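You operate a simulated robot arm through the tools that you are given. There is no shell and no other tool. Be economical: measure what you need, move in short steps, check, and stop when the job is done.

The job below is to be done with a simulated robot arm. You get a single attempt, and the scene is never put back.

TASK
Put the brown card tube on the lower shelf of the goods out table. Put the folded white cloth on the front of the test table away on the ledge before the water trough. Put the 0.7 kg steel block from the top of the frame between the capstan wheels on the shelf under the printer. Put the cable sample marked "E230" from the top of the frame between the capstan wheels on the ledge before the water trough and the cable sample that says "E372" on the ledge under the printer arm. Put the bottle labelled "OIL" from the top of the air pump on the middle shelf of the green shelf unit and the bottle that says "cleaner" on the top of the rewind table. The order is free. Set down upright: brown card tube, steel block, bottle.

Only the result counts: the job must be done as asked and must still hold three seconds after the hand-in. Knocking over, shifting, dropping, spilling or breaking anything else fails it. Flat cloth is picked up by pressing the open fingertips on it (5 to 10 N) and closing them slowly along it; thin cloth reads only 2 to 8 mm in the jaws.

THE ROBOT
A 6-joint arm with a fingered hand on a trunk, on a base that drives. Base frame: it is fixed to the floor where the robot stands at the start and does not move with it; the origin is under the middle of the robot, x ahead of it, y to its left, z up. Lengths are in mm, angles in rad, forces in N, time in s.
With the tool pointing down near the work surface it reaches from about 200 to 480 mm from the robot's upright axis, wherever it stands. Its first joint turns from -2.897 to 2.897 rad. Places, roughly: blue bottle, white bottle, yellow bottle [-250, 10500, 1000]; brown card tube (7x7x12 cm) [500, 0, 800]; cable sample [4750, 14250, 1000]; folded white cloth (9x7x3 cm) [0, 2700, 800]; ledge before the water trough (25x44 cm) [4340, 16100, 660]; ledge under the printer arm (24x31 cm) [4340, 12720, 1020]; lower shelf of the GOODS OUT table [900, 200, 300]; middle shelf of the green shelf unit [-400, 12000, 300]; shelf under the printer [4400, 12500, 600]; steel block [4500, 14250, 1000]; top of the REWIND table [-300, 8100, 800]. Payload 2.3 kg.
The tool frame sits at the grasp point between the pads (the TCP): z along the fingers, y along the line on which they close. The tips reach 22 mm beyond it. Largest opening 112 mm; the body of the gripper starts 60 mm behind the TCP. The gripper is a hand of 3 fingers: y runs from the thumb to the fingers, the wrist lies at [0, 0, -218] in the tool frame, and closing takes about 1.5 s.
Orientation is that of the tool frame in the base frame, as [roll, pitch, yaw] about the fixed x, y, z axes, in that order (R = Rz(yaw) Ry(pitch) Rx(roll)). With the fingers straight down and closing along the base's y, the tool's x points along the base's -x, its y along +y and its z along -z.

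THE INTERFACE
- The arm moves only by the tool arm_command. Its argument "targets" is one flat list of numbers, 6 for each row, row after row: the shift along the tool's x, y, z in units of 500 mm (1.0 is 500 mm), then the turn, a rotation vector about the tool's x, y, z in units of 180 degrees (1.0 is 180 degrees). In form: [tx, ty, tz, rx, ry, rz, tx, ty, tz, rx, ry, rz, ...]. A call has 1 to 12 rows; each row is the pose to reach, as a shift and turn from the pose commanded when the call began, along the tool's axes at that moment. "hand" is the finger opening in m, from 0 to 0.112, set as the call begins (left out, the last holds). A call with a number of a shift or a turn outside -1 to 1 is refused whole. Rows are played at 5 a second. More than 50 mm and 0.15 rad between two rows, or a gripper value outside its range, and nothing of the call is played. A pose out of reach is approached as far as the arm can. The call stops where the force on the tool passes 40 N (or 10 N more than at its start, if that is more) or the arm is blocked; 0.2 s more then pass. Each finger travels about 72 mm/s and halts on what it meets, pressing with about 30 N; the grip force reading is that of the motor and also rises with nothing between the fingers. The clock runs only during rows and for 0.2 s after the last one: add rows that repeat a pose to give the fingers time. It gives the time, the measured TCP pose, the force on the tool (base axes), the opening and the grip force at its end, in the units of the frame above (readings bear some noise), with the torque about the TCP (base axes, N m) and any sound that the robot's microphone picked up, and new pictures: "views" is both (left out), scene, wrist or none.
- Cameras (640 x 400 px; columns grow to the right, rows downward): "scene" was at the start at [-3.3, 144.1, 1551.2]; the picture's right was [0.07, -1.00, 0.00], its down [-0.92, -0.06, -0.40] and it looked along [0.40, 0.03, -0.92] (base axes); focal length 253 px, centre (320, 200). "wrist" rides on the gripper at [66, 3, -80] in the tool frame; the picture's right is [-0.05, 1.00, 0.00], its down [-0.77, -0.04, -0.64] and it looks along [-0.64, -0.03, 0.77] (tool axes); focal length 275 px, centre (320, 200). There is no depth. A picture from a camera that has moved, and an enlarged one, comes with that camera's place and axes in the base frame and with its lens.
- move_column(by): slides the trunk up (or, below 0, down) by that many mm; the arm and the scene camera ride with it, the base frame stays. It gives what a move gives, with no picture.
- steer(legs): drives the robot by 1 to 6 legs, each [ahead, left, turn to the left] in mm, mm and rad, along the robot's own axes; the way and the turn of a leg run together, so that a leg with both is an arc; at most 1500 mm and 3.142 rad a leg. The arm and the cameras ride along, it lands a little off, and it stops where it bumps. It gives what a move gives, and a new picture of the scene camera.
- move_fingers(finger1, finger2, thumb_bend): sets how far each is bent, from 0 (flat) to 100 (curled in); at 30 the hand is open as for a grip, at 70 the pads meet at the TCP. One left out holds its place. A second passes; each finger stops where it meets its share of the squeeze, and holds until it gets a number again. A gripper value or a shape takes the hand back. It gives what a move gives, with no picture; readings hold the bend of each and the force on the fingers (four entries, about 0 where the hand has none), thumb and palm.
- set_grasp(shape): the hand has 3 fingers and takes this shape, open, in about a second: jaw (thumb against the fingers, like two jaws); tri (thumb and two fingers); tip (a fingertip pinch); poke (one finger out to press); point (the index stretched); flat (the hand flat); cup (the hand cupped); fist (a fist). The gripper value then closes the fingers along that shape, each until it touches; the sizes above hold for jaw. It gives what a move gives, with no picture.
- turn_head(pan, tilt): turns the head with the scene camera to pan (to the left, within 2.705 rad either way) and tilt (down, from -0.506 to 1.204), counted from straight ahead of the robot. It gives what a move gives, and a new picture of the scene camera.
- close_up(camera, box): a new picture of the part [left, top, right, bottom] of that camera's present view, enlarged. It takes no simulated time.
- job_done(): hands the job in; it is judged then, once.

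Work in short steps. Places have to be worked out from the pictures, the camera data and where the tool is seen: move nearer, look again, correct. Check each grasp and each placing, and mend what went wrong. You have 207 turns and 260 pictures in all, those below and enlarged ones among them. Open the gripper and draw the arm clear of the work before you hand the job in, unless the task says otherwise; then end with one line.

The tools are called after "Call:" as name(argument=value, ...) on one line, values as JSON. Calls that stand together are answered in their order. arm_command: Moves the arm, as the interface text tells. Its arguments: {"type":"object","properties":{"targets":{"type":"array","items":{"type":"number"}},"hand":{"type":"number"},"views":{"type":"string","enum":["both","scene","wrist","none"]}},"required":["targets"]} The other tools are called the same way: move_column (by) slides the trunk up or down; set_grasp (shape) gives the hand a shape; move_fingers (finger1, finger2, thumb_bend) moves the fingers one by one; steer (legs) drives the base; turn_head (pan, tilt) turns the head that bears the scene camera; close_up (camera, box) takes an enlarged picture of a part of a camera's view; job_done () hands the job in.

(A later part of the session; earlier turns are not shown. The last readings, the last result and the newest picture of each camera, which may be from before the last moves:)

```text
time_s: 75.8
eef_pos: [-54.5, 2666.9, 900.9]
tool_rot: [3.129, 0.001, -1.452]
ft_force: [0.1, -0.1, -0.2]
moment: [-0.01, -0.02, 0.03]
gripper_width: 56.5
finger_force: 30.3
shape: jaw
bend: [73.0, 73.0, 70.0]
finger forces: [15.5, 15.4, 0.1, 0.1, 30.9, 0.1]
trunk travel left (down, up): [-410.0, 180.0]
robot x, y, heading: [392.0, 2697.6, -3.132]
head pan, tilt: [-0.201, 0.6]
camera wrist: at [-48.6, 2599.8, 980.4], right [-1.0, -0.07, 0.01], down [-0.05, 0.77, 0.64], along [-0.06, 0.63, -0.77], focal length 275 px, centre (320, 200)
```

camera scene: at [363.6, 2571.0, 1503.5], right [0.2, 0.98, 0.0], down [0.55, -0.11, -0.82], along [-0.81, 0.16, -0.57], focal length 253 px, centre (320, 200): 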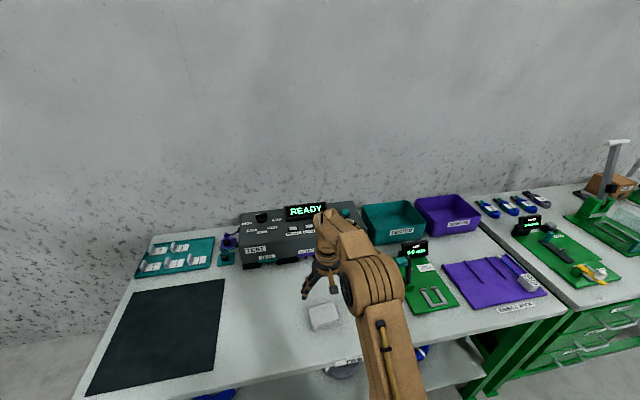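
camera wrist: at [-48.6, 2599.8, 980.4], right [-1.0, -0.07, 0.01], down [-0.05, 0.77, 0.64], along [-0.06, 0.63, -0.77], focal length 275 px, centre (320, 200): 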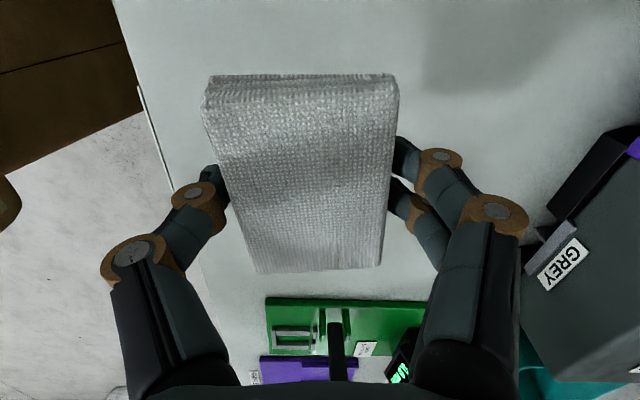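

The cloth is held. I back out, turn to face +y and look ahead along the hall.

Call:
steer(legs=[[-520, 0, 0], [0, 0, -1.57]])

Call:
turn_head(pan=-0.3, tilt=0.15)

```text
time_s: 82.7
eef_pos: [902.8, 3144.5, 900.8]
tool_rot: [3.127, -0.001, -3.047]
ft_force: [0.8, 0.0, -0.2]
moment: [0.02, 0.0, 0.02]
gripper_width: 56.9
finger_force: 29.9
shape: jaw
bend: [73.0, 73.0, 70.0]
finger forces: [15.3, 15.1, 0.0, 0.1, 30.5, 0.0]
trunk travel left (down, up): [-410.0, 180.0]
robot x, y, heading: [920.8, 2697.3, 1.542]
head pan, tilt: [-0.201, 0.6]
camera scene: at [796.0, 2725.8, 1503.6], right [0.98, -0.22, 0.0], down [-0.12, -0.55, -0.83], along [0.18, 0.8, -0.56], focal length 253 px, centre (320, 200)
```

scene: 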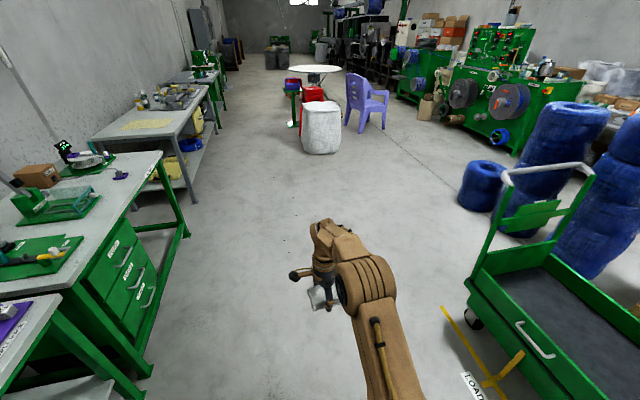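

```text
time_s: 83.6
eef_pos: [902.5, 3145.5, 901.0]
tool_rot: [3.129, -0.001, -3.048]
ft_force: [-0.7, 0.8, -0.7]
moment: [0.01, 0.01, -0.03]
gripper_width: 56.4
finger_force: 30.1
shape: jaw
bend: [73.0, 73.0, 70.0]
finger forces: [15.4, 15.2, 0.1, 0.1, 30.4, 0.1]
trunk travel left (down, up): [-410.0, 180.0]
robot x, y, heading: [920.7, 2696.4, 1.554]
head pan, tilt: [-0.3, 0.15]
camera scene: at [805.7, 2727.5, 1545.0], right [0.95, -0.32, 0.0], down [-0.05, -0.14, -0.99], along [0.31, 0.94, -0.15], focal length 253 px, centre (320, 200)
```

scene: 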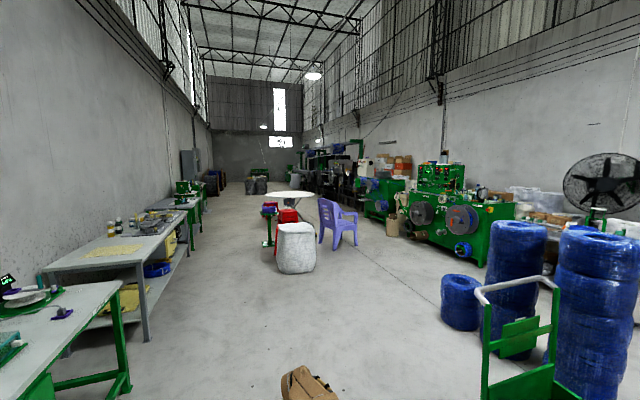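

The aisle at x≈770 is clear up to about y 9000: the bucket and round table lie at x>1300. I drive ahead along it.

Call:
steer(legs=[[0, 150, 0.016], [1500, 0, 0], [1500, 0, 0], [1500, 0, 0], [1500, 0, 0]])

```text
time_s: 113.0
eef_pos: [949.2, 9115.9, 901.0]
tool_rot: [3.127, -0.001, -3.046]
ft_force: [0.2, 0.0, -0.4]
moment: [-0.01, -0.02, 0.01]
gripper_width: 56.5
finger_force: 30.2
shape: jaw
bend: [73.0, 73.0, 70.0]
finger forces: [15.2, 15.2, 0.0, 0.0, 30.4, 0.1]
trunk travel left (down, up): [-410.0, 180.0]
robot x, y, heading: [968.3, 8668.2, 1.552]
head pan, tilt: [-0.3, 0.15]
camera scene: at [854.0, 8697.7, 1545.0], right [0.95, -0.32, 0.0], down [-0.05, -0.14, -0.99], along [0.31, 0.94, -0.15], focal length 253 px, centre (320, 200)
```

scene: 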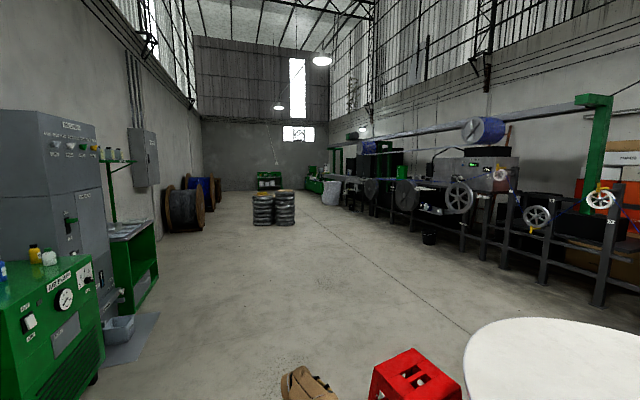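

Hall ahead is open; the machine line is at x≈4200 on the right. I continue forward past the stool, then diagonally toward the trough.

Call:
steer(legs=[[1500, 0, 0], [1500, 0, 0], [1110, -600, 0], [1110, -600, 0], [1110, -600, 0]])

```text
time_s: 145.3
eef_pos: [3051.5, 15334.8, 901.1]
tool_rot: [3.127, 0.0, -3.073]
ft_force: [-0.8, 1.2, 0.0]
moment: [0.03, -0.04, 0.03]
gripper_width: 56.6
finger_force: 30.5
shape: jaw
bend: [73.0, 73.0, 70.0]
finger forces: [15.2, 15.2, 0.0, 0.0, 30.6, 0.1]
trunk travel left (down, up): [-410.0, 180.0]
robot x, y, heading: [3055.6, 14884.8, 1.522]
head pan, tilt: [-0.3, 0.15]
camera scene: at [2943.1, 14919.1, 1545.1], right [0.94, -0.34, 0.0], down [-0.05, -0.14, -0.99], along [0.34, 0.93, -0.15], focal length 253 px, centre (320, 200)
```

scene: 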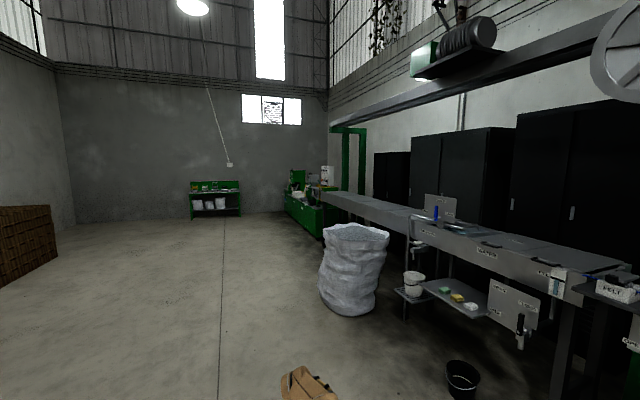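

The ledge is visible at about (4340, 16070) with small items on it; a bucket stands below at (4330, 15970) and a sack at (4090, 17100). I turn to face +x and move up to it.

Call:
steer(legs=[[0, 0, -1.52], [450, 1190, 0]])

Call:
turn_head(pan=0.0, tilt=0.75)

```text
time_s: 155.4
eef_pos: [3925.1, 16126.3, 900.3]
tool_rot: [3.127, -0.001, 1.718]
ft_force: [0.0, 0.2, -0.7]
moment: [0.01, -0.01, 0.02]
gripper_width: 56.6
finger_force: 29.6
shape: jaw
bend: [73.0, 73.0, 70.0]
finger forces: [15.1, 15.1, 0.0, 0.0, 30.2, 0.0]
trunk travel left (down, up): [-410.0, 180.0]
robot x, y, heading: [3476.3, 16081.9, 0.032]
head pan, tilt: [-0.3, 0.15]
camera scene: at [3501.5, 16198.3, 1545.0], right [-0.27, -0.96, 0.0], down [-0.14, 0.04, -0.99], along [0.95, -0.26, -0.15], focal length 253 px, centre (320, 200)
```

scene: 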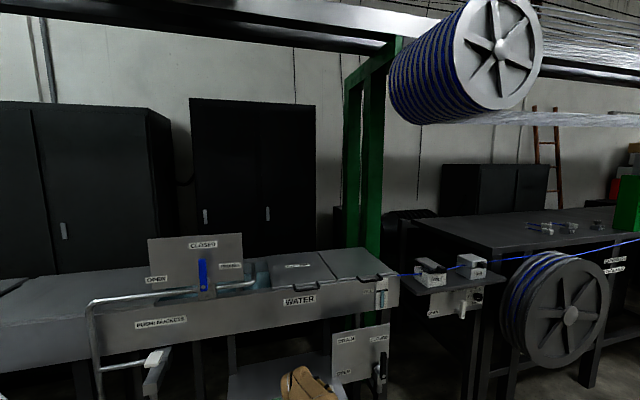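

```text
time_s: 156.4
eef_pos: [3925.0, 16125.2, 900.4]
tool_rot: [3.128, -0.001, 1.72]
ft_force: [0.1, 0.1, -0.5]
moment: [-0.03, 0.0, 0.01]
gripper_width: 56.4
finger_force: 30.1
shape: jaw
bend: [73.0, 73.0, 70.0]
finger forces: [15.2, 15.1, 0.1, 0.1, 30.2, 0.0]
trunk travel left (down, up): [-410.0, 180.0]
robot x, y, heading: [3477.1, 16085.3, 0.035]
head pan, tilt: [0.0, 0.75]
camera scene: at [3494.9, 16225.2, 1490.8], right [0.03, -1.0, 0.0], down [-0.68, -0.02, -0.73], along [0.73, 0.02, -0.68], focal length 253 px, centre (320, 200)
```

scene: 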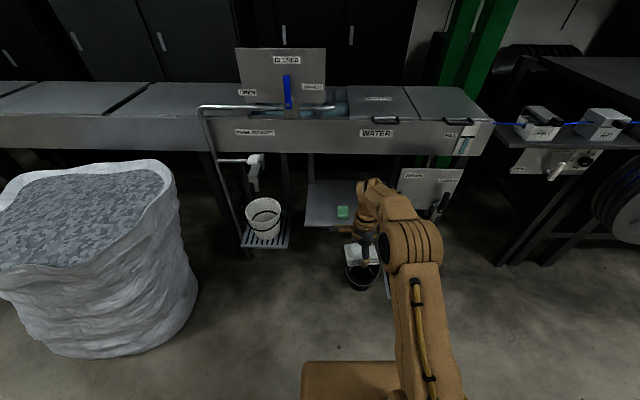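

The ledge's left part (y≈16210–16320) looks free; green, yellow and white items lie at y≈16160, 16077 and 15962. I move nearer and check with the wrist camera.

Call:
steer(legs=[[240, 100, -0.034]])

Call:
arm_command(targets=[0, 0, 0, 0, 0, 0], views="wrist")

```text
time_s: 158.2
eef_pos: [4161.5, 16213.3, 900.9]
tool_rot: [3.127, -0.001, 1.685]
ft_force: [0.5, -0.1, -0.6]
moment: [-0.01, -0.02, 0.0]
gripper_width: 56.2
finger_force: 30.1
shape: jaw
bend: [73.0, 73.0, 70.0]
finger forces: [15.2, 15.1, 0.0, 0.0, 30.3, 0.0]
trunk travel left (down, up): [-410.0, 180.0]
robot x, y, heading: [3714.6, 16187.6, -0.001]
head pan, tilt: [0.0, 0.75]
camera scene: at [3736.3, 16328.7, 1490.6], right [-0.01, -1.0, 0.0], down [-0.68, 0.0, -0.73], along [0.73, 0.0, -0.68], focal length 253 px, centre (320, 200)
```

scene: 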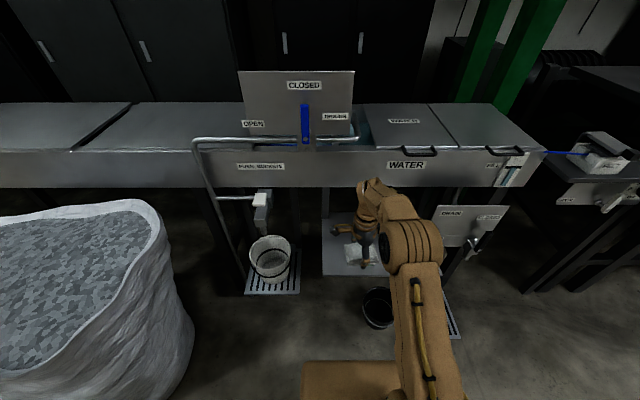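

```text
time_s: 158.6
eef_pos: [4160.8, 16213.1, 901.0]
tool_rot: [3.127, 0.001, 1.682]
ft_force: [-0.2, -0.2, -0.4]
moment: [-0.02, 0.02, 0.02]
gripper_width: 56.3
finger_force: 30.5
shape: jaw
bend: [73.0, 73.0, 70.0]
finger forces: [15.1, 15.2, 0.0, 0.1, 30.2, 0.0]
trunk travel left (down, up): [-410.0, 180.0]
robot x, y, heading: [3713.2, 16190.4, -0.006]
head pan, tilt: [0.0, 0.75]
camera wrist: at [4156.3, 16278.8, 980.1], right [1.0, 0.06, 0.01], down [0.04, -0.77, 0.64], along [0.05, -0.63, -0.77], focal length 275 px, centre (320, 200)
```

wrist: 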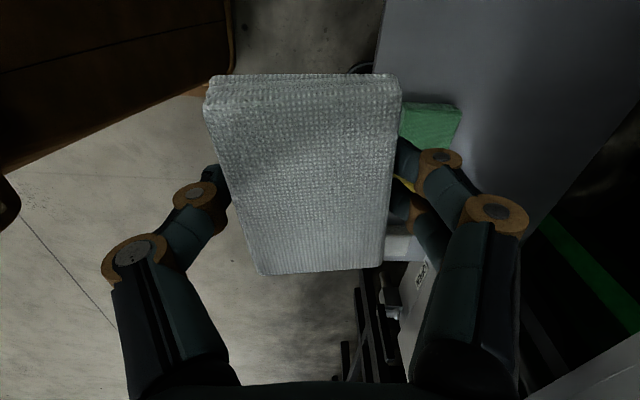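

The sponge is at (4295, 16158). I'll place the cloth at about (4310, 16250), so I shift the base and lower the trunk.

Call:
steer(legs=[[148, 38, 0]])

Call:
move_column(by=-180)

Call:
arm_command(targets=[0, 0, 0, 0, 0, 0], views="both")

```text
time_s: 160.0
eef_pos: [4307.6, 16251.1, 900.0]
tool_rot: [3.129, 0.0, 1.684]
ft_force: [0.4, 0.5, -0.5]
moment: [0.01, 0.01, -0.01]
gripper_width: 56.3
finger_force: 29.9
shape: jaw
bend: [73.0, 73.0, 70.0]
finger forces: [15.2, 15.1, 0.1, 0.0, 30.2, 0.0]
trunk travel left (down, up): [-410.0, 180.0]
robot x, y, heading: [3858.9, 16226.9, -0.002]
head pan, tilt: [0.0, 0.75]
camera scene: at [3882.1, 16365.4, 1490.6], right [0.0, -1.0, 0.0], down [-0.68, 0.0, -0.73], along [0.73, 0.0, -0.68], focal length 253 px, centre (320, 200)
```

scene: 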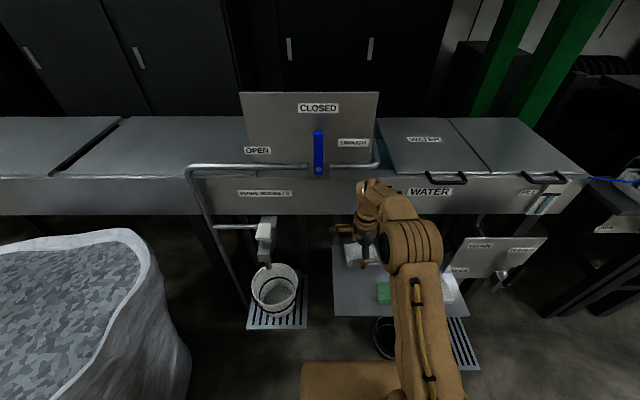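

```text
time_s: 162.0
eef_pos: [4306.7, 16249.9, 721.1]
tool_rot: [3.129, -0.001, 1.682]
ft_force: [0.0, 0.5, -1.1]
moment: [0.03, -0.01, -0.01]
gripper_width: 56.5
finger_force: 29.6
shape: jaw
bend: [73.0, 73.0, 70.0]
finger forces: [15.2, 15.1, 0.0, 0.0, 30.2, 0.1]
trunk travel left (down, up): [-230.0, 360.0]
robot x, y, heading: [3863.4, 16225.2, -0.006]
head pan, tilt: [0.0, 0.75]
```

```text
time_s: 162.4
eef_pos: [4306.5, 16249.9, 721.6]
tool_rot: [3.128, 0.001, 1.682]
ft_force: [0.2, -0.5, -0.2]
moment: [-0.01, 0.01, -0.02]
gripper_width: 56.4
finger_force: 30.0
shape: jaw
bend: [73.0, 73.0, 70.0]
finger forces: [15.2, 15.1, 0.0, 0.0, 30.2, 0.1]
trunk travel left (down, up): [-230.0, 360.0]
robot x, y, heading: [3862.0, 16227.4, -0.007]
head pan, tilt: [0.0, 0.75]
camera scene: at [3880.9, 16365.1, 1310.7], right [0.0, -1.0, 0.0], down [-0.68, 0.0, -0.73], along [0.73, 0.0, -0.68], focal length 253 px, centre (320, 200)
camera wrist: at [4301.6, 16315.7, 800.1], right [1.0, 0.06, 0.01], down [0.04, -0.77, 0.64], along [0.05, -0.63, -0.77], focal length 275 px, centre (320, 200)
```

scene: 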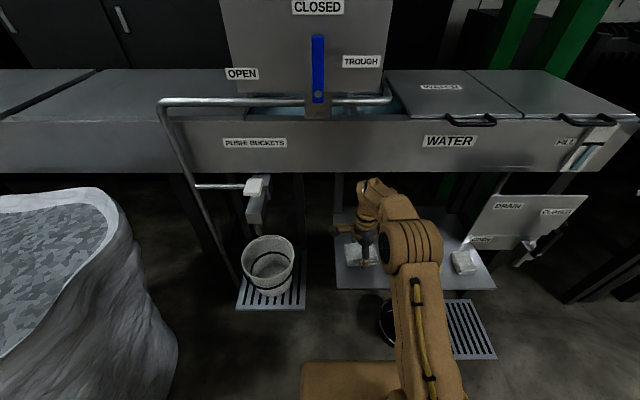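
wrist: 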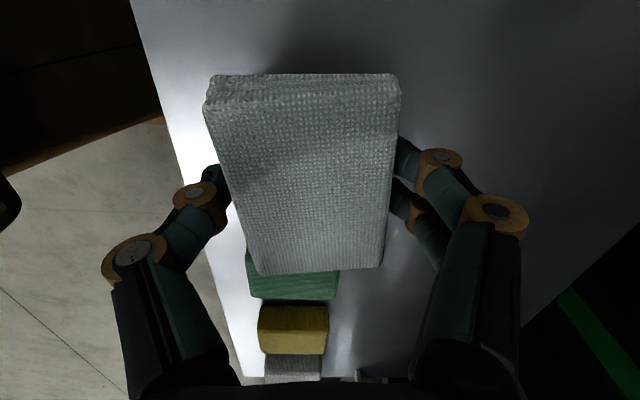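

Cloth is above a free part of the ledge with about 25 mm to the sponge. I lower in 3 mm steps until contact.

Call:
arm_command(targets=[0, 0, 0.012, 0, 0, 0, 0, 0, 0.024, 0, 0, 0, 0, 0, 0.036, 0, 0, 0, 0, 0, 0.042, 0, 0, 0, 0, 0, 0.048, 0, 0, 0, 0, 0, 0.054, 0, 0, 0, 0, 0, 0.06, 0, 0, 0, 0, 0, 0.066, 0, 0, 0], views="none")

```text
time_s: 164.2
eef_pos: [4307.9, 16250.0, 687.6]
tool_rot: [3.128, -0.001, 1.684]
ft_force: [-0.1, -1.1, 0.2]
moment: [0.01, 0.03, 0.02]
gripper_width: 56.6
finger_force: 29.8
shape: jaw
bend: [73.0, 73.0, 70.0]
finger forces: [15.3, 15.1, 0.1, 0.1, 30.3, 0.1]
trunk travel left (down, up): [-230.0, 360.0]
robot x, y, heading: [3859.3, 16224.3, -0.01]
head pan, tilt: [0.0, 0.75]
```

Still free at 688; I continue in 2 mm steps.

Call:
arm_command(targets=[0, 0, 0.004, 0, 0, 0, 0, 0, 0.008, 0, 0, 0, 0, 0, 0.012, 0, 0, 0, 0, 0, 0.016, 0, 0, 0, 0, 0, 0.02, 0, 0, 0, 0, 0, 0.024, 0, 0, 0, 0, 0, 0.028, 0, 0, 0, 0, 0, 0.032, 0, 0, 0, 0, 0, 0.036, 0, 0, 0, 0, 0, 0.04, 0, 0, 0], views="wrist")

```text
time_s: 165.4
eef_pos: [4306.5, 16249.7, 681.4]
tool_rot: [3.117, 0.001, 1.681]
ft_force: [-3.3, -1.3, 26.6]
moment: [-0.13, 1.09, 0.01]
gripper_width: 55.6
finger_force: 29.6
shape: jaw
bend: [74.0, 74.0, 70.0]
finger forces: [14.3, 14.3, 0.0, 0.1, 52.3, 0.0]
trunk travel left (down, up): [-230.0, 360.0]
robot x, y, heading: [3860.5, 16226.5, -0.008]
head pan, tilt: [0.0, 0.75]
stopped in row 6: the force on the tool passed its limit at 43 N (the readings are from after the stop); the commanded pose is now the measured one
camera wrist: at [4300.9, 16315.4, 761.1], right [1.0, 0.06, 0.02], down [0.03, -0.77, 0.64], along [0.06, -0.63, -0.77], focal length 275 px, centre (320, 200)
```

wrist: 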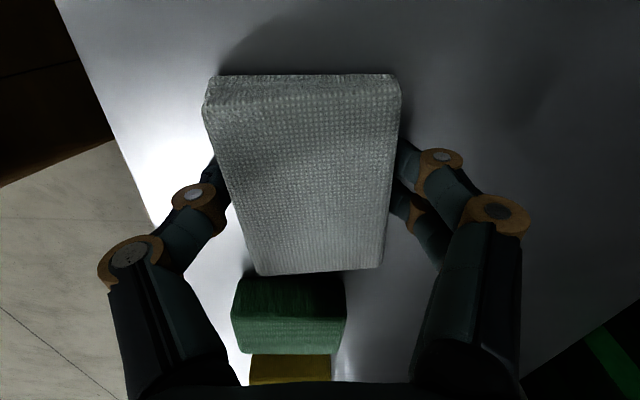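

On the ledge (surface ≈658). I ease up 2 mm, open, then rise.

Call:
arm_command(targets=[0, 0, -0.004, 0, 0, 0, 0, 0, -0.006, 0, 0, 0], views="none")

Call:
arm_command(targets=[0, 0, 0, 0, 0, 0, 0, 0, 0, 0, 0, 0, 0, 0, 0, 0, 0, 0, 0, 0, 0, 0, 0, 0, 0, 0, 0, 0, 0, 0, 0, 0, 0, 0, 0, 0], hand=0.112, views="none")

Call:
arm_command(targets=[0, 0, -0.05, 0, 0, 0, 0, 0, -0.13, 0, 0, 0, 0, 0, -0.22, 0, 0, 0, 0, 0, -0.3, 0, 0, 0, 0, 0, -0.3, 0, 0, 0], views="wrist")

```text
time_s: 166.0
eef_pos: [4308.0, 16250.3, 680.6]
tool_rot: [3.122, -0.001, 1.683]
ft_force: [-2.6, -0.1, 6.3]
moment: [0.03, -0.02, -0.01]
gripper_width: 55.3
finger_force: 30.1
shape: jaw
bend: [74.0, 74.0, 70.0]
finger forces: [16.7, 17.1, 0.0, 0.1, 32.6, 0.0]
trunk travel left (down, up): [-230.0, 360.0]
robot x, y, heading: [3857.9, 16226.7, -0.002]
head pan, tilt: [0.0, 0.75]
```

```text
time_s: 166.5
eef_pos: [4311.0, 16250.9, 682.0]
tool_rot: [3.115, 0.001, 1.684]
ft_force: [0.9, 0.7, 0.7]
moment: [-0.01, 0.06, 0.0]
gripper_width: 111.7
finger_force: 0.1
shape: jaw
bend: [30.0, 30.0, 30.0]
finger forces: [0.0, 0.0, 0.1, 0.0, 0.6, 0.0]
trunk travel left (down, up): [-230.0, 360.0]
robot x, y, heading: [3860.5, 16227.4, -0.008]
head pan, tilt: [0.0, 0.75]
stopped in row 2: the force on the tool passed its limit at 46 N (the readings are from after the stop); the commanded pose is now the measured one
```

```text
time_s: 167.7
eef_pos: [4305.1, 16250.4, 833.1]
tool_rot: [3.113, 0.001, 1.682]
ft_force: [-0.5, 0.0, 0.1]
moment: [0.0, 0.0, 0.04]
gripper_width: 111.9
finger_force: 0.0
shape: jaw
bend: [30.0, 30.0, 30.0]
finger forces: [0.0, 0.0, 0.0, 0.0, 0.0, 0.1]
trunk travel left (down, up): [-230.0, 360.0]
robot x, y, heading: [3858.0, 16227.7, -0.007]
head pan, tilt: [0.0, 0.75]
camera wrist: at [4299.1, 16315.8, 912.6], right [1.0, 0.07, 0.03], down [0.03, -0.77, 0.64], along [0.06, -0.63, -0.77], focal length 275 px, centre (320, 200)
```

wrist: 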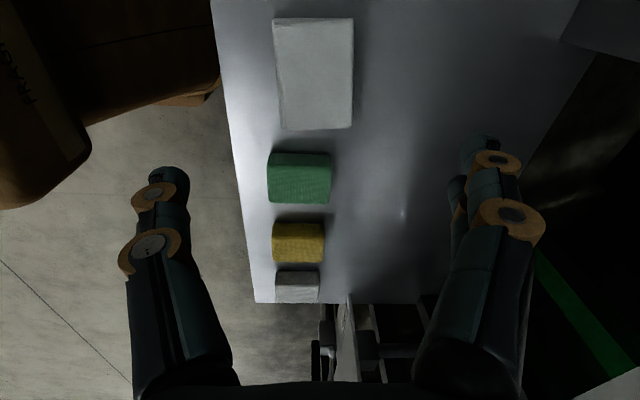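

Cloth lies well on the ledge, sponges undisturbed. I back off, raise the trunk and go to the capstan frame at y≈14250.

Call:
move_column(by=300)

Call:
steer(legs=[[-450, 0, 0], [0, -1000, 0], [0, -960, 0]])

Call:
turn_head(pan=0.0, tilt=0.4)

```text
time_s: 170.7
eef_pos: [4305.8, 16250.7, 1133.2]
tool_rot: [3.113, 0.003, 1.681]
ft_force: [0.7, 0.5, -0.2]
moment: [0.03, 0.0, -0.03]
gripper_width: 112.0
finger_force: 0.0
shape: jaw
bend: [30.0, 30.0, 30.0]
finger forces: [0.0, 0.0, 0.0, 0.1, 0.0, 0.1]
trunk travel left (down, up): [-530.0, 60.0]
robot x, y, heading: [3857.8, 16225.6, -0.009]
head pan, tilt: [0.0, 0.75]
```

```text
time_s: 182.9
eef_pos: [3886.9, 14300.6, 1133.1]
tool_rot: [3.114, 0.003, 1.715]
ft_force: [-0.2, -0.5, -0.8]
moment: [0.02, 0.0, -0.01]
gripper_width: 111.9
finger_force: 0.1
shape: jaw
bend: [30.0, 30.0, 30.0]
finger forces: [0.0, 0.1, 0.0, 0.0, 0.0, 0.1]
trunk travel left (down, up): [-530.0, 60.0]
robot x, y, heading: [3442.5, 14257.6, 0.031]
head pan, tilt: [0.0, 0.75]
camera scene: at [3459.8, 14401.6, 1610.7], right [0.03, -1.0, 0.0], down [-0.68, -0.02, -0.73], along [0.73, 0.02, -0.68], focal length 253 px, centre (320, 200)
```

scene: 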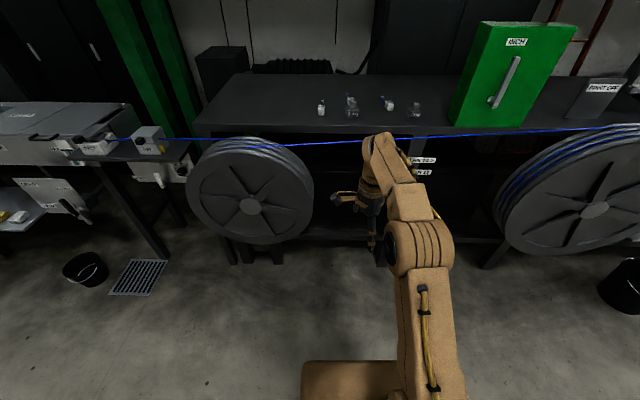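

```text
time_s: 183.7
eef_pos: [3888.0, 14301.1, 1132.1]
tool_rot: [3.113, 0.002, 1.713]
ft_force: [0.1, 0.0, -0.1]
moment: [0.05, -0.02, -0.02]
gripper_width: 112.1
finger_force: 0.1
shape: jaw
bend: [30.0, 30.0, 30.0]
finger forces: [0.0, 0.0, 0.1, 0.0, 0.0, 0.0]
trunk travel left (down, up): [-530.0, 60.0]
robot x, y, heading: [3442.5, 14264.4, 0.028]
head pan, tilt: [0.0, 0.4]
camera scene: at [3469.5, 14402.2, 1641.7], right [0.03, -1.0, 0.0], down [-0.39, -0.01, -0.92], along [0.92, 0.02, -0.39], focal length 253 px, centre (320, 200)
```

scene: 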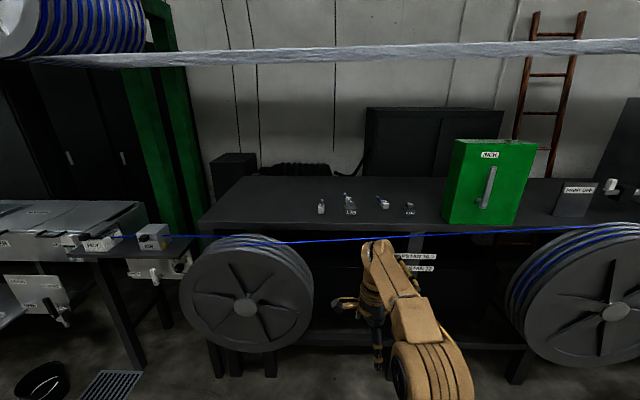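

The items stand on the frame top behind the running blue cable. I take a close-up.

Call:
close_up(camera="scene", box=[290, 170, 450, 270])

```text
4.00 times, centred on (370, 220) of scene
camera zoom: at [3469.5, 14402.2, 1641.7], right [0.03, -1.0, 0.0], down [-0.39, -0.01, -0.92], along [0.92, 0.02, -0.39], focal length 1012 px, centre (120, 120)
```

zoom: 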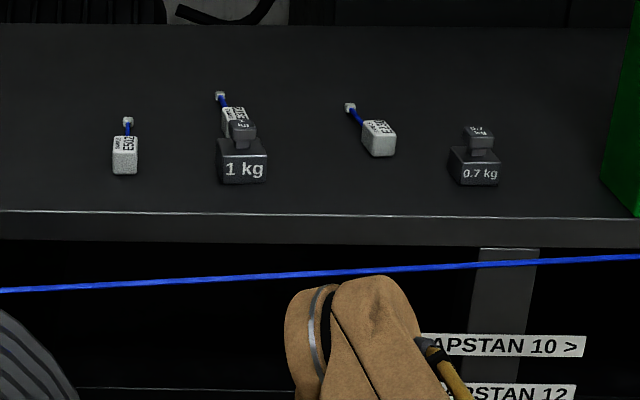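

Call:
close_up(camera="scene", box=[310, 188, 400, 220])

```text
7.11 times, centred on (355, 204) of scene
camera zoom: at [3469.5, 14402.2, 1641.7], right [0.03, -1.0, 0.0], down [-0.39, -0.01, -0.92], along [0.92, 0.02, -0.39], focal length 1798 px, centre (71, 172)
```

zoom: 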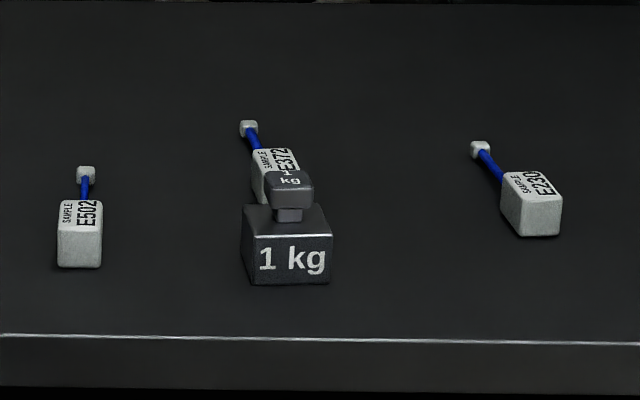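

E502 left, E372 behind the 1 kg block, E230 right of it, the 0.7 kg block at far right. I raise the trunk fully and move 200 mm closer and 250 mm to the right to triangulate.

Call:
move_column(by=55)

Call:
steer(legs=[[200, -250, -0.03]])

Call:
close_up(camera="scene", box=[200, 150, 400, 275])

```text
time_s: 184.7
eef_pos: [3887.2, 14300.4, 1187.7]
tool_rot: [3.114, -0.001, 1.715]
ft_force: [0.2, 0.5, -1.3]
moment: [-0.03, 0.02, -0.01]
gripper_width: 112.0
finger_force: 0.1
shape: jaw
bend: [30.0, 30.0, 30.0]
finger forces: [0.0, 0.1, 0.0, 0.0, 0.0, 0.0]
trunk travel left (down, up): [-585.0, 5.0]
robot x, y, heading: [3442.8, 14262.1, 0.025]
head pan, tilt: [0.0, 0.4]
```

```text
time_s: 186.8
eef_pos: [4093.7, 14046.2, 1185.9]
tool_rot: [3.113, 0.002, 1.682]
ft_force: [-0.3, -0.2, 0.2]
moment: [0.03, -0.03, 0.01]
gripper_width: 111.5
finger_force: 0.0
shape: jaw
bend: [30.0, 30.0, 30.0]
finger forces: [0.0, 0.0, 0.1, 0.1, 0.1, 0.0]
trunk travel left (down, up): [-585.0, 5.0]
robot x, y, heading: [3648.1, 14022.5, -0.005]
head pan, tilt: [0.0, 0.4]
camera scene: at [3678.7, 14160.6, 1696.8], right [0.0, -1.0, 0.0], down [-0.39, 0.0, -0.92], along [0.92, 0.0, -0.39], focal length 253 px, centre (320, 200)
```

scene: 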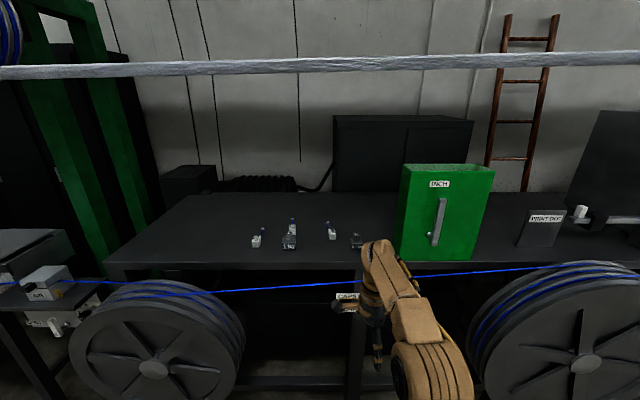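

```text
3.20 times, centred on (300, 212) of scene
camera zoom: at [3678.7, 14160.6, 1696.8], right [0.0, -1.0, 0.0], down [-0.39, 0.0, -0.92], along [0.92, 0.0, -0.39], focal length 809 px, centre (384, 160)
```

zoom: 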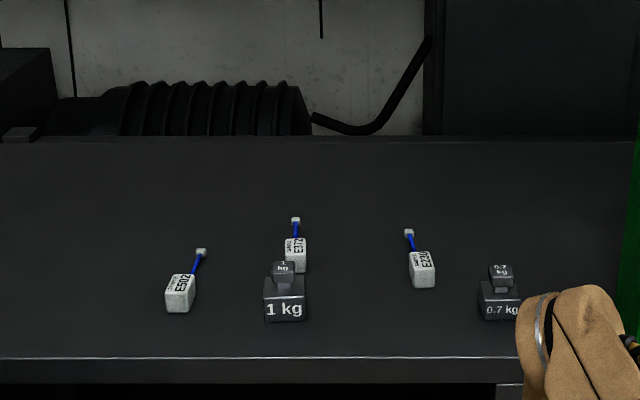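

Triangulation puts the frame top at z≈1090 (front edge x≈4494), the blue cable at x≈4350, z≈1105, the 0.7 kg block at (4579, 14004), and E230 at (4640, 14104). I turn the hand back to close along y and tilt it 43° forward.

Call:
arm_command(targets=[0, 0, 0, 0, 0, -0.0465, 0, 0, 0, 0, 0, -0.093, 0, 0, 0, 0, 0, -0.1395, 0, 0, 0, 0, 0, -0.186, 0, 0, 0, 0, 0, -0.2325, 0, 0, 0, 0, 0, -0.279, 0, 0, 0, 0, 0, -0.3255, 0, 0, 0, 0, 0, -0.372, 0, 0, 0, 0, 0, -0.4185, 0, 0, 0, 0, 0, -0.465, 0, 0, 0, 0, 0, -0.465], views="none")

Call:
arm_command(targets=[0, 0, 0, 0, -0.04, 0, 0, 0, 0, 0, -0.08, 0, 0, 0, 0, 0, -0.12, 0, 0, 0, 0, 0, -0.16, 0, 0, 0, 0, 0, -0.2, 0, 0, 0, 0, 0, -0.24, 0, 0, 0, 0, 0, -0.24, 0], views="both")

```text
time_s: 189.2
eef_pos: [4092.3, 14047.2, 1188.3]
tool_rot: [3.14, 0.028, -3.139]
ft_force: [-0.3, 0.6, 0.0]
moment: [0.01, 0.01, 0.01]
gripper_width: 112.0
finger_force: 0.0
shape: jaw
bend: [30.0, 30.0, 30.0]
finger forces: [0.0, 0.0, 0.1, 0.1, 0.0, 0.1]
trunk travel left (down, up): [-585.0, 5.0]
robot x, y, heading: [3647.0, 14021.3, -0.005]
head pan, tilt: [0.0, 0.4]
```

```text
time_s: 190.8
eef_pos: [4094.5, 14046.1, 1188.6]
tool_rot: [3.137, 0.784, -3.141]
ft_force: [-0.2, -0.2, -0.1]
moment: [-0.03, 0.01, 0.0]
gripper_width: 112.0
finger_force: 0.0
shape: jaw
bend: [30.0, 30.0, 30.0]
finger forces: [0.1, 0.1, 0.0, 0.0, 0.1, 0.0]
trunk travel left (down, up): [-585.0, 5.0]
robot x, y, heading: [3647.7, 14022.3, -0.008]
head pan, tilt: [0.0, 0.4]
camera scene: at [3678.7, 14161.0, 1696.8], right [0.0, -1.0, 0.0], down [-0.39, 0.0, -0.92], along [0.92, 0.0, -0.39], focal length 253 px, centre (320, 200)
camera wrist: at [3989.9, 14048.8, 1197.6], right [0.03, 1.0, 0.04], down [0.1, -0.04, 0.99], along [0.99, -0.03, -0.1], focal length 275 px, centre (320, 200)
```

scene: 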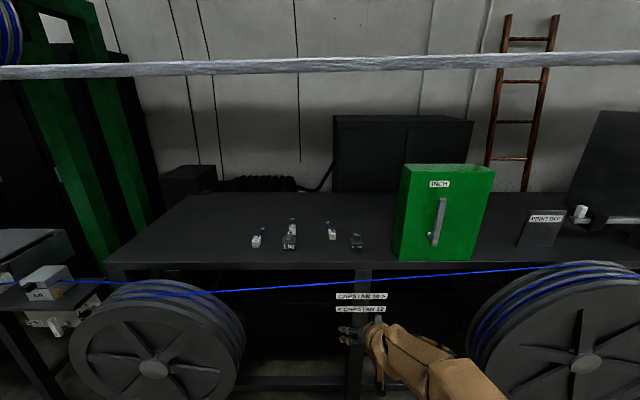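
wrist: 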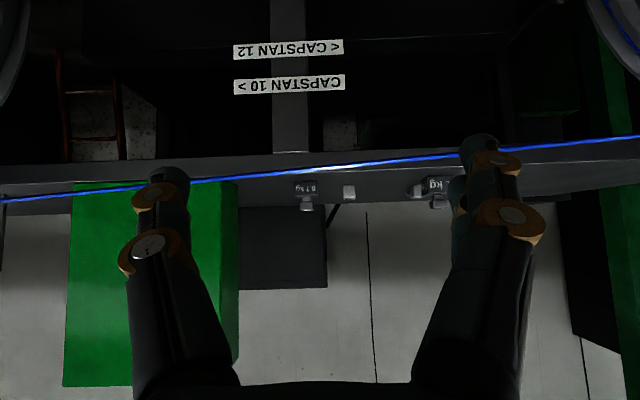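

Block at y≈14004 in the wrist view; the frame top is about z 1100. I extend forward and up to clear the cable, then lower the trunk a bit for head clearance below the rope.

Call:
arm_command(targets=[-0.064, 0, 0.014, 0, 0, 0, -0.127, 0, 0.028, 0, 0, 0, -0.191, 0, 0.042, 0, 0, 0, -0.2546, 0, 0.0566, 0, 0, 0, -0.2546, 0, 0.0566, 0, 0, 0], views="none")

Call:
move_column(by=-50)

Call:
steer(legs=[[200, -40, 0.008]])

```text
time_s: 192.0
eef_pos: [4202.2, 14049.3, 1256.1]
tool_rot: [3.14, 0.782, -3.139]
ft_force: [0.3, 0.3, 0.4]
moment: [0.03, -0.02, 0.05]
gripper_width: 111.9
finger_force: 0.1
shape: jaw
bend: [30.0, 30.0, 30.0]
finger forces: [0.0, 0.0, 0.1, 0.1, 0.1, 0.0]
trunk travel left (down, up): [-585.0, 5.0]
robot x, y, heading: [3647.4, 14018.7, -0.002]
head pan, tilt: [0.0, 0.4]
```

```text
time_s: 192.9
eef_pos: [4201.6, 14047.4, 1206.9]
tool_rot: [3.14, 0.782, -3.141]
ft_force: [-0.4, -0.3, -0.1]
moment: [0.02, -0.01, -0.01]
gripper_width: 111.9
finger_force: 0.1
shape: jaw
bend: [30.0, 30.0, 30.0]
finger forces: [0.0, 0.1, 0.0, 0.0, 0.0, 0.1]
trunk travel left (down, up): [-535.0, 55.0]
robot x, y, heading: [3644.9, 14020.9, -0.004]
head pan, tilt: [0.0, 0.4]
```

```text
time_s: 194.5
eef_pos: [4403.2, 14013.2, 1206.0]
tool_rot: [3.138, 0.782, -3.13]
ft_force: [-0.4, -0.3, 0.1]
moment: [0.02, -0.02, 0.0]
gripper_width: 111.8
finger_force: 0.1
shape: jaw
bend: [30.0, 30.0, 30.0]
finger forces: [0.1, 0.1, 0.1, 0.0, 0.0, 0.0]
trunk travel left (down, up): [-535.0, 55.0]
robot x, y, heading: [3849.6, 13978.6, 0.006]
head pan, tilt: [0.0, 0.4]
camera scene: at [3878.6, 14120.3, 1646.8], right [0.01, -1.0, 0.0], down [-0.39, 0.0, -0.92], along [0.92, 0.01, -0.39], focal length 253 px, centre (320, 200)
```

scene: 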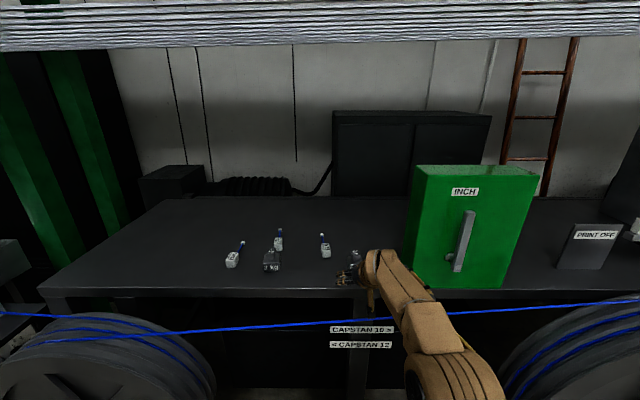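

Hand is over the cable. I check with the wrist camera.

Call:
arm_command(targets=[0, 0, 0, 0, 0, 0], views="wrist")

```text
time_s: 194.9
eef_pos: [4402.7, 14012.9, 1205.6]
tool_rot: [3.137, 0.782, -3.133]
ft_force: [0.0, -0.3, 0.7]
moment: [0.02, 0.0, 0.01]
gripper_width: 111.7
finger_force: 0.0
shape: jaw
bend: [30.0, 30.0, 30.0]
finger forces: [0.1, 0.0, 0.0, 0.1, 0.1, 0.0]
trunk travel left (down, up): [-535.0, 55.0]
robot x, y, heading: [3848.8, 13977.9, 0.002]
head pan, tilt: [0.0, 0.4]
camera wrist: at [4299.4, 14014.3, 1216.1], right [0.02, 1.0, 0.03], down [0.1, -0.04, 0.99], along [0.99, -0.02, -0.1], focal length 275 px, centre (320, 200)
```

wrist: 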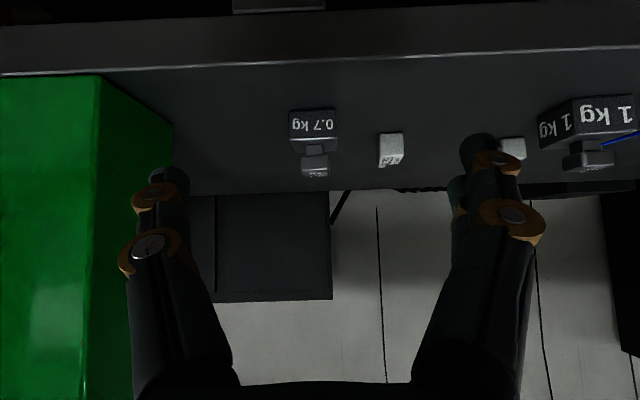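

Block's front face is at x≈4567, centre ≈(4592, 14006), and its top is near z 1164. I drive 188 mm ahead at this height, then view.

Call:
steer(legs=[[188, -7, 0]])

Call:
arm_command(targets=[0, 0, 0, 0, 0, 0], views="wrist")

```text
time_s: 196.5
eef_pos: [4589.1, 14005.8, 1205.7]
tool_rot: [3.138, 0.779, -3.134]
ft_force: [0.1, 0.4, 0.2]
moment: [0.01, -0.01, -0.03]
gripper_width: 112.1
finger_force: 0.1
shape: jaw
bend: [30.0, 30.0, 30.0]
finger forces: [0.1, 0.0, 0.0, 0.1, 0.0, 0.0]
trunk travel left (down, up): [-535.0, 55.0]
robot x, y, heading: [4033.5, 13975.5, 0.001]
head pan, tilt: [0.0, 0.4]
camera scene: at [4063.6, 14114.2, 1646.8], right [0.0, -1.0, 0.0], down [-0.39, 0.0, -0.92], along [0.92, 0.0, -0.39], focal length 253 px, centre (320, 200)
```

scene: 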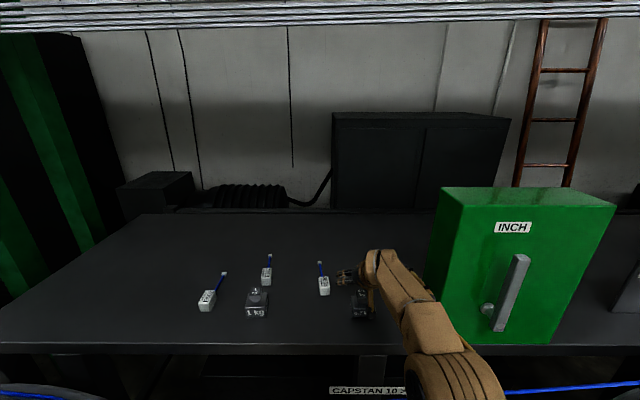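

```text
time_s: 196.9
eef_pos: [4587.7, 14005.8, 1205.6]
tool_rot: [3.138, 0.781, -3.132]
ft_force: [-0.8, -0.1, -0.6]
moment: [0.01, -0.01, -0.02]
gripper_width: 111.8
finger_force: 0.1
shape: jaw
bend: [30.0, 30.0, 30.0]
finger forces: [0.0, 0.0, 0.0, 0.0, 0.0, 0.0]
trunk travel left (down, up): [-535.0, 55.0]
robot x, y, heading: [4033.3, 13974.7, 0.006]
head pan, tilt: [0.0, 0.4]
camera wrist: at [4484.0, 14007.0, 1216.1], right [0.02, 1.0, 0.03], down [0.1, -0.04, 0.99], along [0.99, -0.02, -0.1], focal length 275 px, centre (320, 200)
```

wrist: 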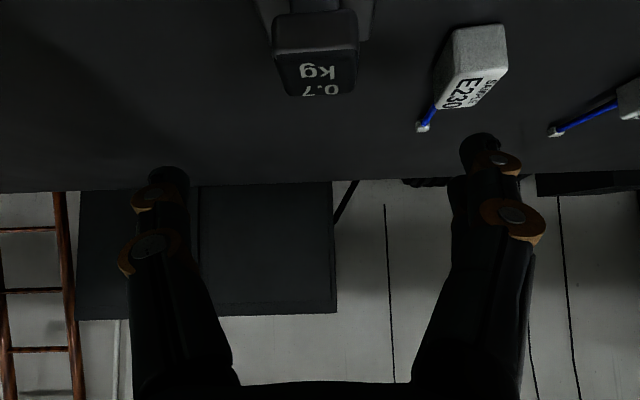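

Better estimate: block centre (4571, 14004), frame top ≈1105. The E230 box starts at y≈14065, so I use a narrower 82 mm opening and descend.

Call:
arm_command(targets=[0.0226, -0.006, -0.0226, 0, 0, 0, 0.0226, -0.006, -0.0226, 0, 0, 0, 0.0226, -0.006, -0.0226, 0, 0, 0, 0.05, -0.006, 0.005, 0, 0, 0, 0.075, -0.006, 0.03, 0, 0, 0, 0.1, -0.006, 0.055, 0, 0, 0, 0.115, -0.006, 0.07, 0, 0, 0, 0.115, -0.006, 0.07, 0, 0, 0], hand=0.082, views="both")

```text
time_s: 198.7
eef_pos: [4570.8, 14001.9, 1140.3]
tool_rot: [3.137, 0.782, -3.134]
ft_force: [0.0, 0.6, -0.1]
moment: [0.0, -0.01, -0.01]
gripper_width: 82.2
finger_force: 0.0
shape: jaw
bend: [65.0, 65.0, 61.0]
finger forces: [0.0, 0.1, 0.0, 0.0, 0.0, 0.0]
trunk travel left (down, up): [-535.0, 55.0]
robot x, y, heading: [4033.8, 13976.8, 0.002]
head pan, tilt: [0.0, 0.4]
camera scene: at [4062.6, 14114.2, 1646.8], right [0.0, -1.0, 0.0], down [-0.39, 0.0, -0.92], along [0.92, 0.0, -0.39], focal length 253 px, centre (320, 200)
camera wrist: at [4467.2, 14004.1, 1150.3], right [0.02, 1.0, 0.03], down [0.1, -0.04, 0.99], along [0.99, -0.02, -0.1], focal length 275 px, centre (320, 200)
```

scene: 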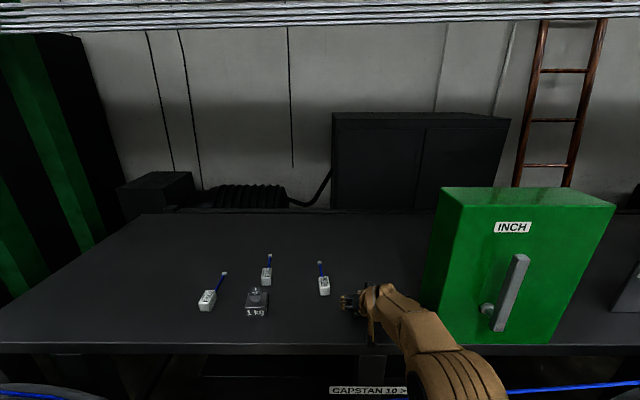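
wrist: 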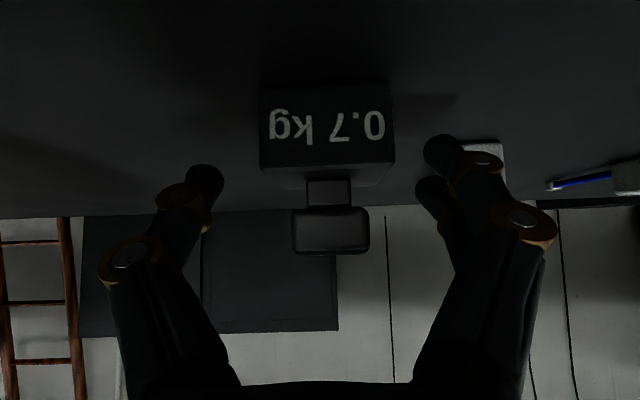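

Body spans z≈1101–1130 with front face at x≈4558. I go in to TCP (4580, 14004, 1122).

Call:
arm_command(targets=[0.0042, 0.002, 0.0127, 0, 0, 0, 0.0085, 0.004, 0.0253, 0, 0, 0, 0.0127, 0.004, 0.038, 0, 0, 0, 0.0127, 0.004, 0.038, 0, 0, 0], views="wrist")

```text
time_s: 199.7
eef_pos: [4579.9, 14005.0, 1125.4]
tool_rot: [3.138, 0.785, -3.134]
ft_force: [2.4, -0.7, 8.7]
moment: [0.44, -0.1, -0.1]
gripper_width: 82.2
finger_force: 0.1
shape: jaw
bend: [65.0, 65.0, 61.0]
finger forces: [9.0, 0.1, 0.1, 0.0, 0.0, 0.1]
trunk travel left (down, up): [-535.0, 55.0]
robot x, y, heading: [4034.4, 13971.5, 0.001]
head pan, tilt: [0.0, 0.4]
camera wrist: at [4476.1, 14006.0, 1133.8], right [0.02, 1.0, 0.04], down [0.1, -0.04, 0.99], along [1.0, -0.02, -0.1], focal length 275 px, centre (320, 200)
```

wrist: 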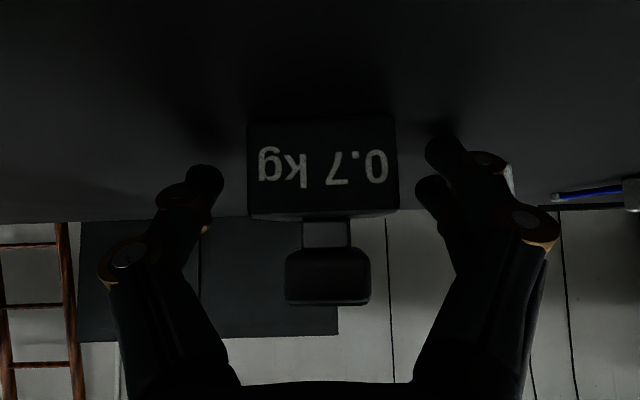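

A fingertip touches the frame top lightly. I raise 4 mm and close.

Call:
arm_command(targets=[-0.0057, 0, -0.0057, 0, 0, 0, -0.0057, 0, -0.0057, 0, 0, 0], views="none")

Call:
arm_command(targets=[0, 0, 0, 0, 0, 0, 0, 0, 0, 0, 0, 0, 0, 0, 0, 0, 0, 0, 0, 0, 0, 0, 0, 0, 0, 0, 0, 0, 0, 0, 0, 0, 0, 0, 0, 0], hand=0.025, views="wrist")

```text
time_s: 200.3
eef_pos: [4579.8, 14005.0, 1126.6]
tool_rot: [3.139, 0.78, -3.132]
ft_force: [1.1, 0.6, -0.1]
moment: [-0.02, 0.0, -0.03]
gripper_width: 82.2
finger_force: 0.0
shape: jaw
bend: [65.0, 65.0, 61.0]
finger forces: [0.0, 0.0, 0.0, 0.0, 0.0, 0.0]
trunk travel left (down, up): [-535.0, 55.0]
robot x, y, heading: [4033.2, 13972.9, 0.002]
head pan, tilt: [0.0, 0.4]
```

```text
time_s: 201.7
eef_pos: [4580.4, 14005.1, 1127.3]
tool_rot: [3.14, 0.782, -3.134]
ft_force: [0.3, 0.0, 0.1]
moment: [0.03, -0.01, 0.04]
gripper_width: 41.2
finger_force: 30.0
shape: jaw
bend: [73.0, 73.0, 70.0]
finger forces: [13.9, 13.9, 0.0, 0.0, 27.3, 0.0]
trunk travel left (down, up): [-535.0, 55.0]
robot x, y, heading: [4033.0, 13974.8, 0.004]
head pan, tilt: [0.0, 0.4]
camera wrist: at [4476.5, 14006.1, 1136.7], right [0.02, 1.0, 0.03], down [0.1, -0.04, 0.99], along [0.99, -0.02, -0.1], focal length 275 px, centre (320, 200)
```

wrist: 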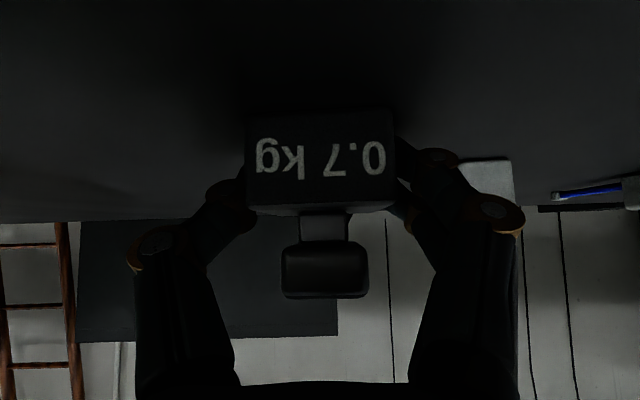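

Gripped (41 mm, 14/14/27 N). I lift 110 mm and check, then back out over the cable.

Call:
arm_command(targets=[-0.015, 0, -0.015, 0, 0, 0, -0.05, 0, -0.05, 0, 0, 0, -0.1, 0, -0.1, 0, 0, 0, -0.155, 0, -0.155, 0, 0, 0, -0.155, 0, -0.155, 0, 0, 0], views="wrist")

Call:
steer(legs=[[-600, 0, 0]])

```text
time_s: 202.9
eef_pos: [4583.6, 14004.6, 1234.5]
tool_rot: [3.139, 0.78, -3.133]
ft_force: [0.2, -0.6, -6.9]
moment: [-0.01, 0.03, -0.03]
gripper_width: 41.3
finger_force: 29.7
shape: jaw
bend: [73.0, 73.0, 70.0]
finger forces: [13.8, 13.9, 0.0, 0.1, 27.5, 0.0]
trunk travel left (down, up): [-535.0, 55.0]
robot x, y, heading: [4034.1, 13973.1, 0.003]
head pan, tilt: [0.0, 0.4]
camera wrist: at [4479.2, 14005.2, 1244.5], right [0.02, 1.0, 0.03], down [0.1, -0.04, 0.99], along [0.99, -0.02, -0.1], focal length 275 px, centre (320, 200)
```

wrist: 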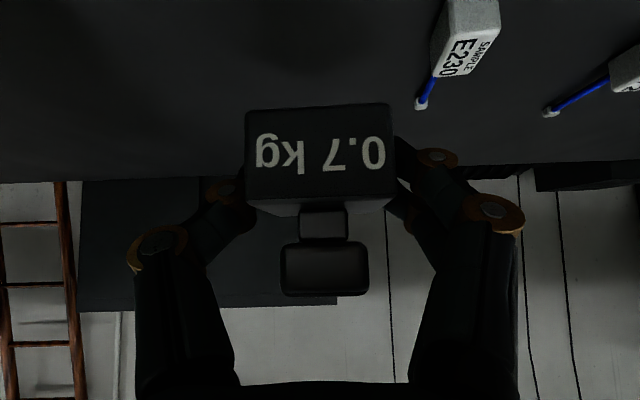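

```text
time_s: 206.2
eef_pos: [3991.0, 13999.2, 1235.0]
tool_rot: [3.141, 0.78, 3.141]
ft_force: [-0.1, 0.0, -6.3]
moment: [-0.03, 0.08, -0.01]
gripper_width: 41.7
finger_force: 29.3
shape: jaw
bend: [73.0, 73.0, 70.0]
finger forces: [13.6, 13.9, 0.1, 0.0, 27.6, 0.0]
trunk travel left (down, up): [-535.0, 55.0]
robot x, y, heading: [3441.6, 13974.3, -0.007]
head pan, tilt: [0.0, 0.4]
camera scene: at [3473.9, 14114.6, 1646.7], right [-0.01, -1.0, 0.0], down [-0.39, 0.0, -0.92], along [0.92, 0.0, -0.39], focal length 253 px, centre (320, 200)
```

scene: 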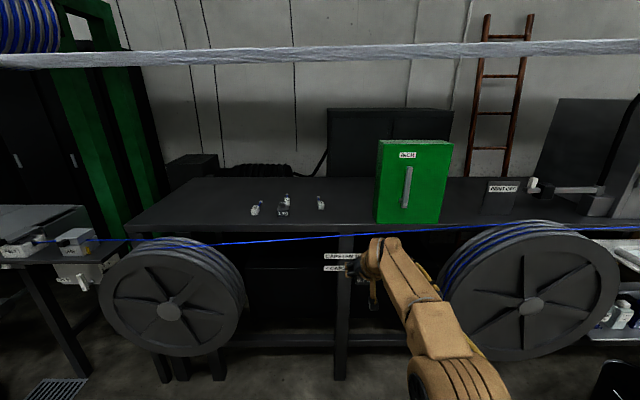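

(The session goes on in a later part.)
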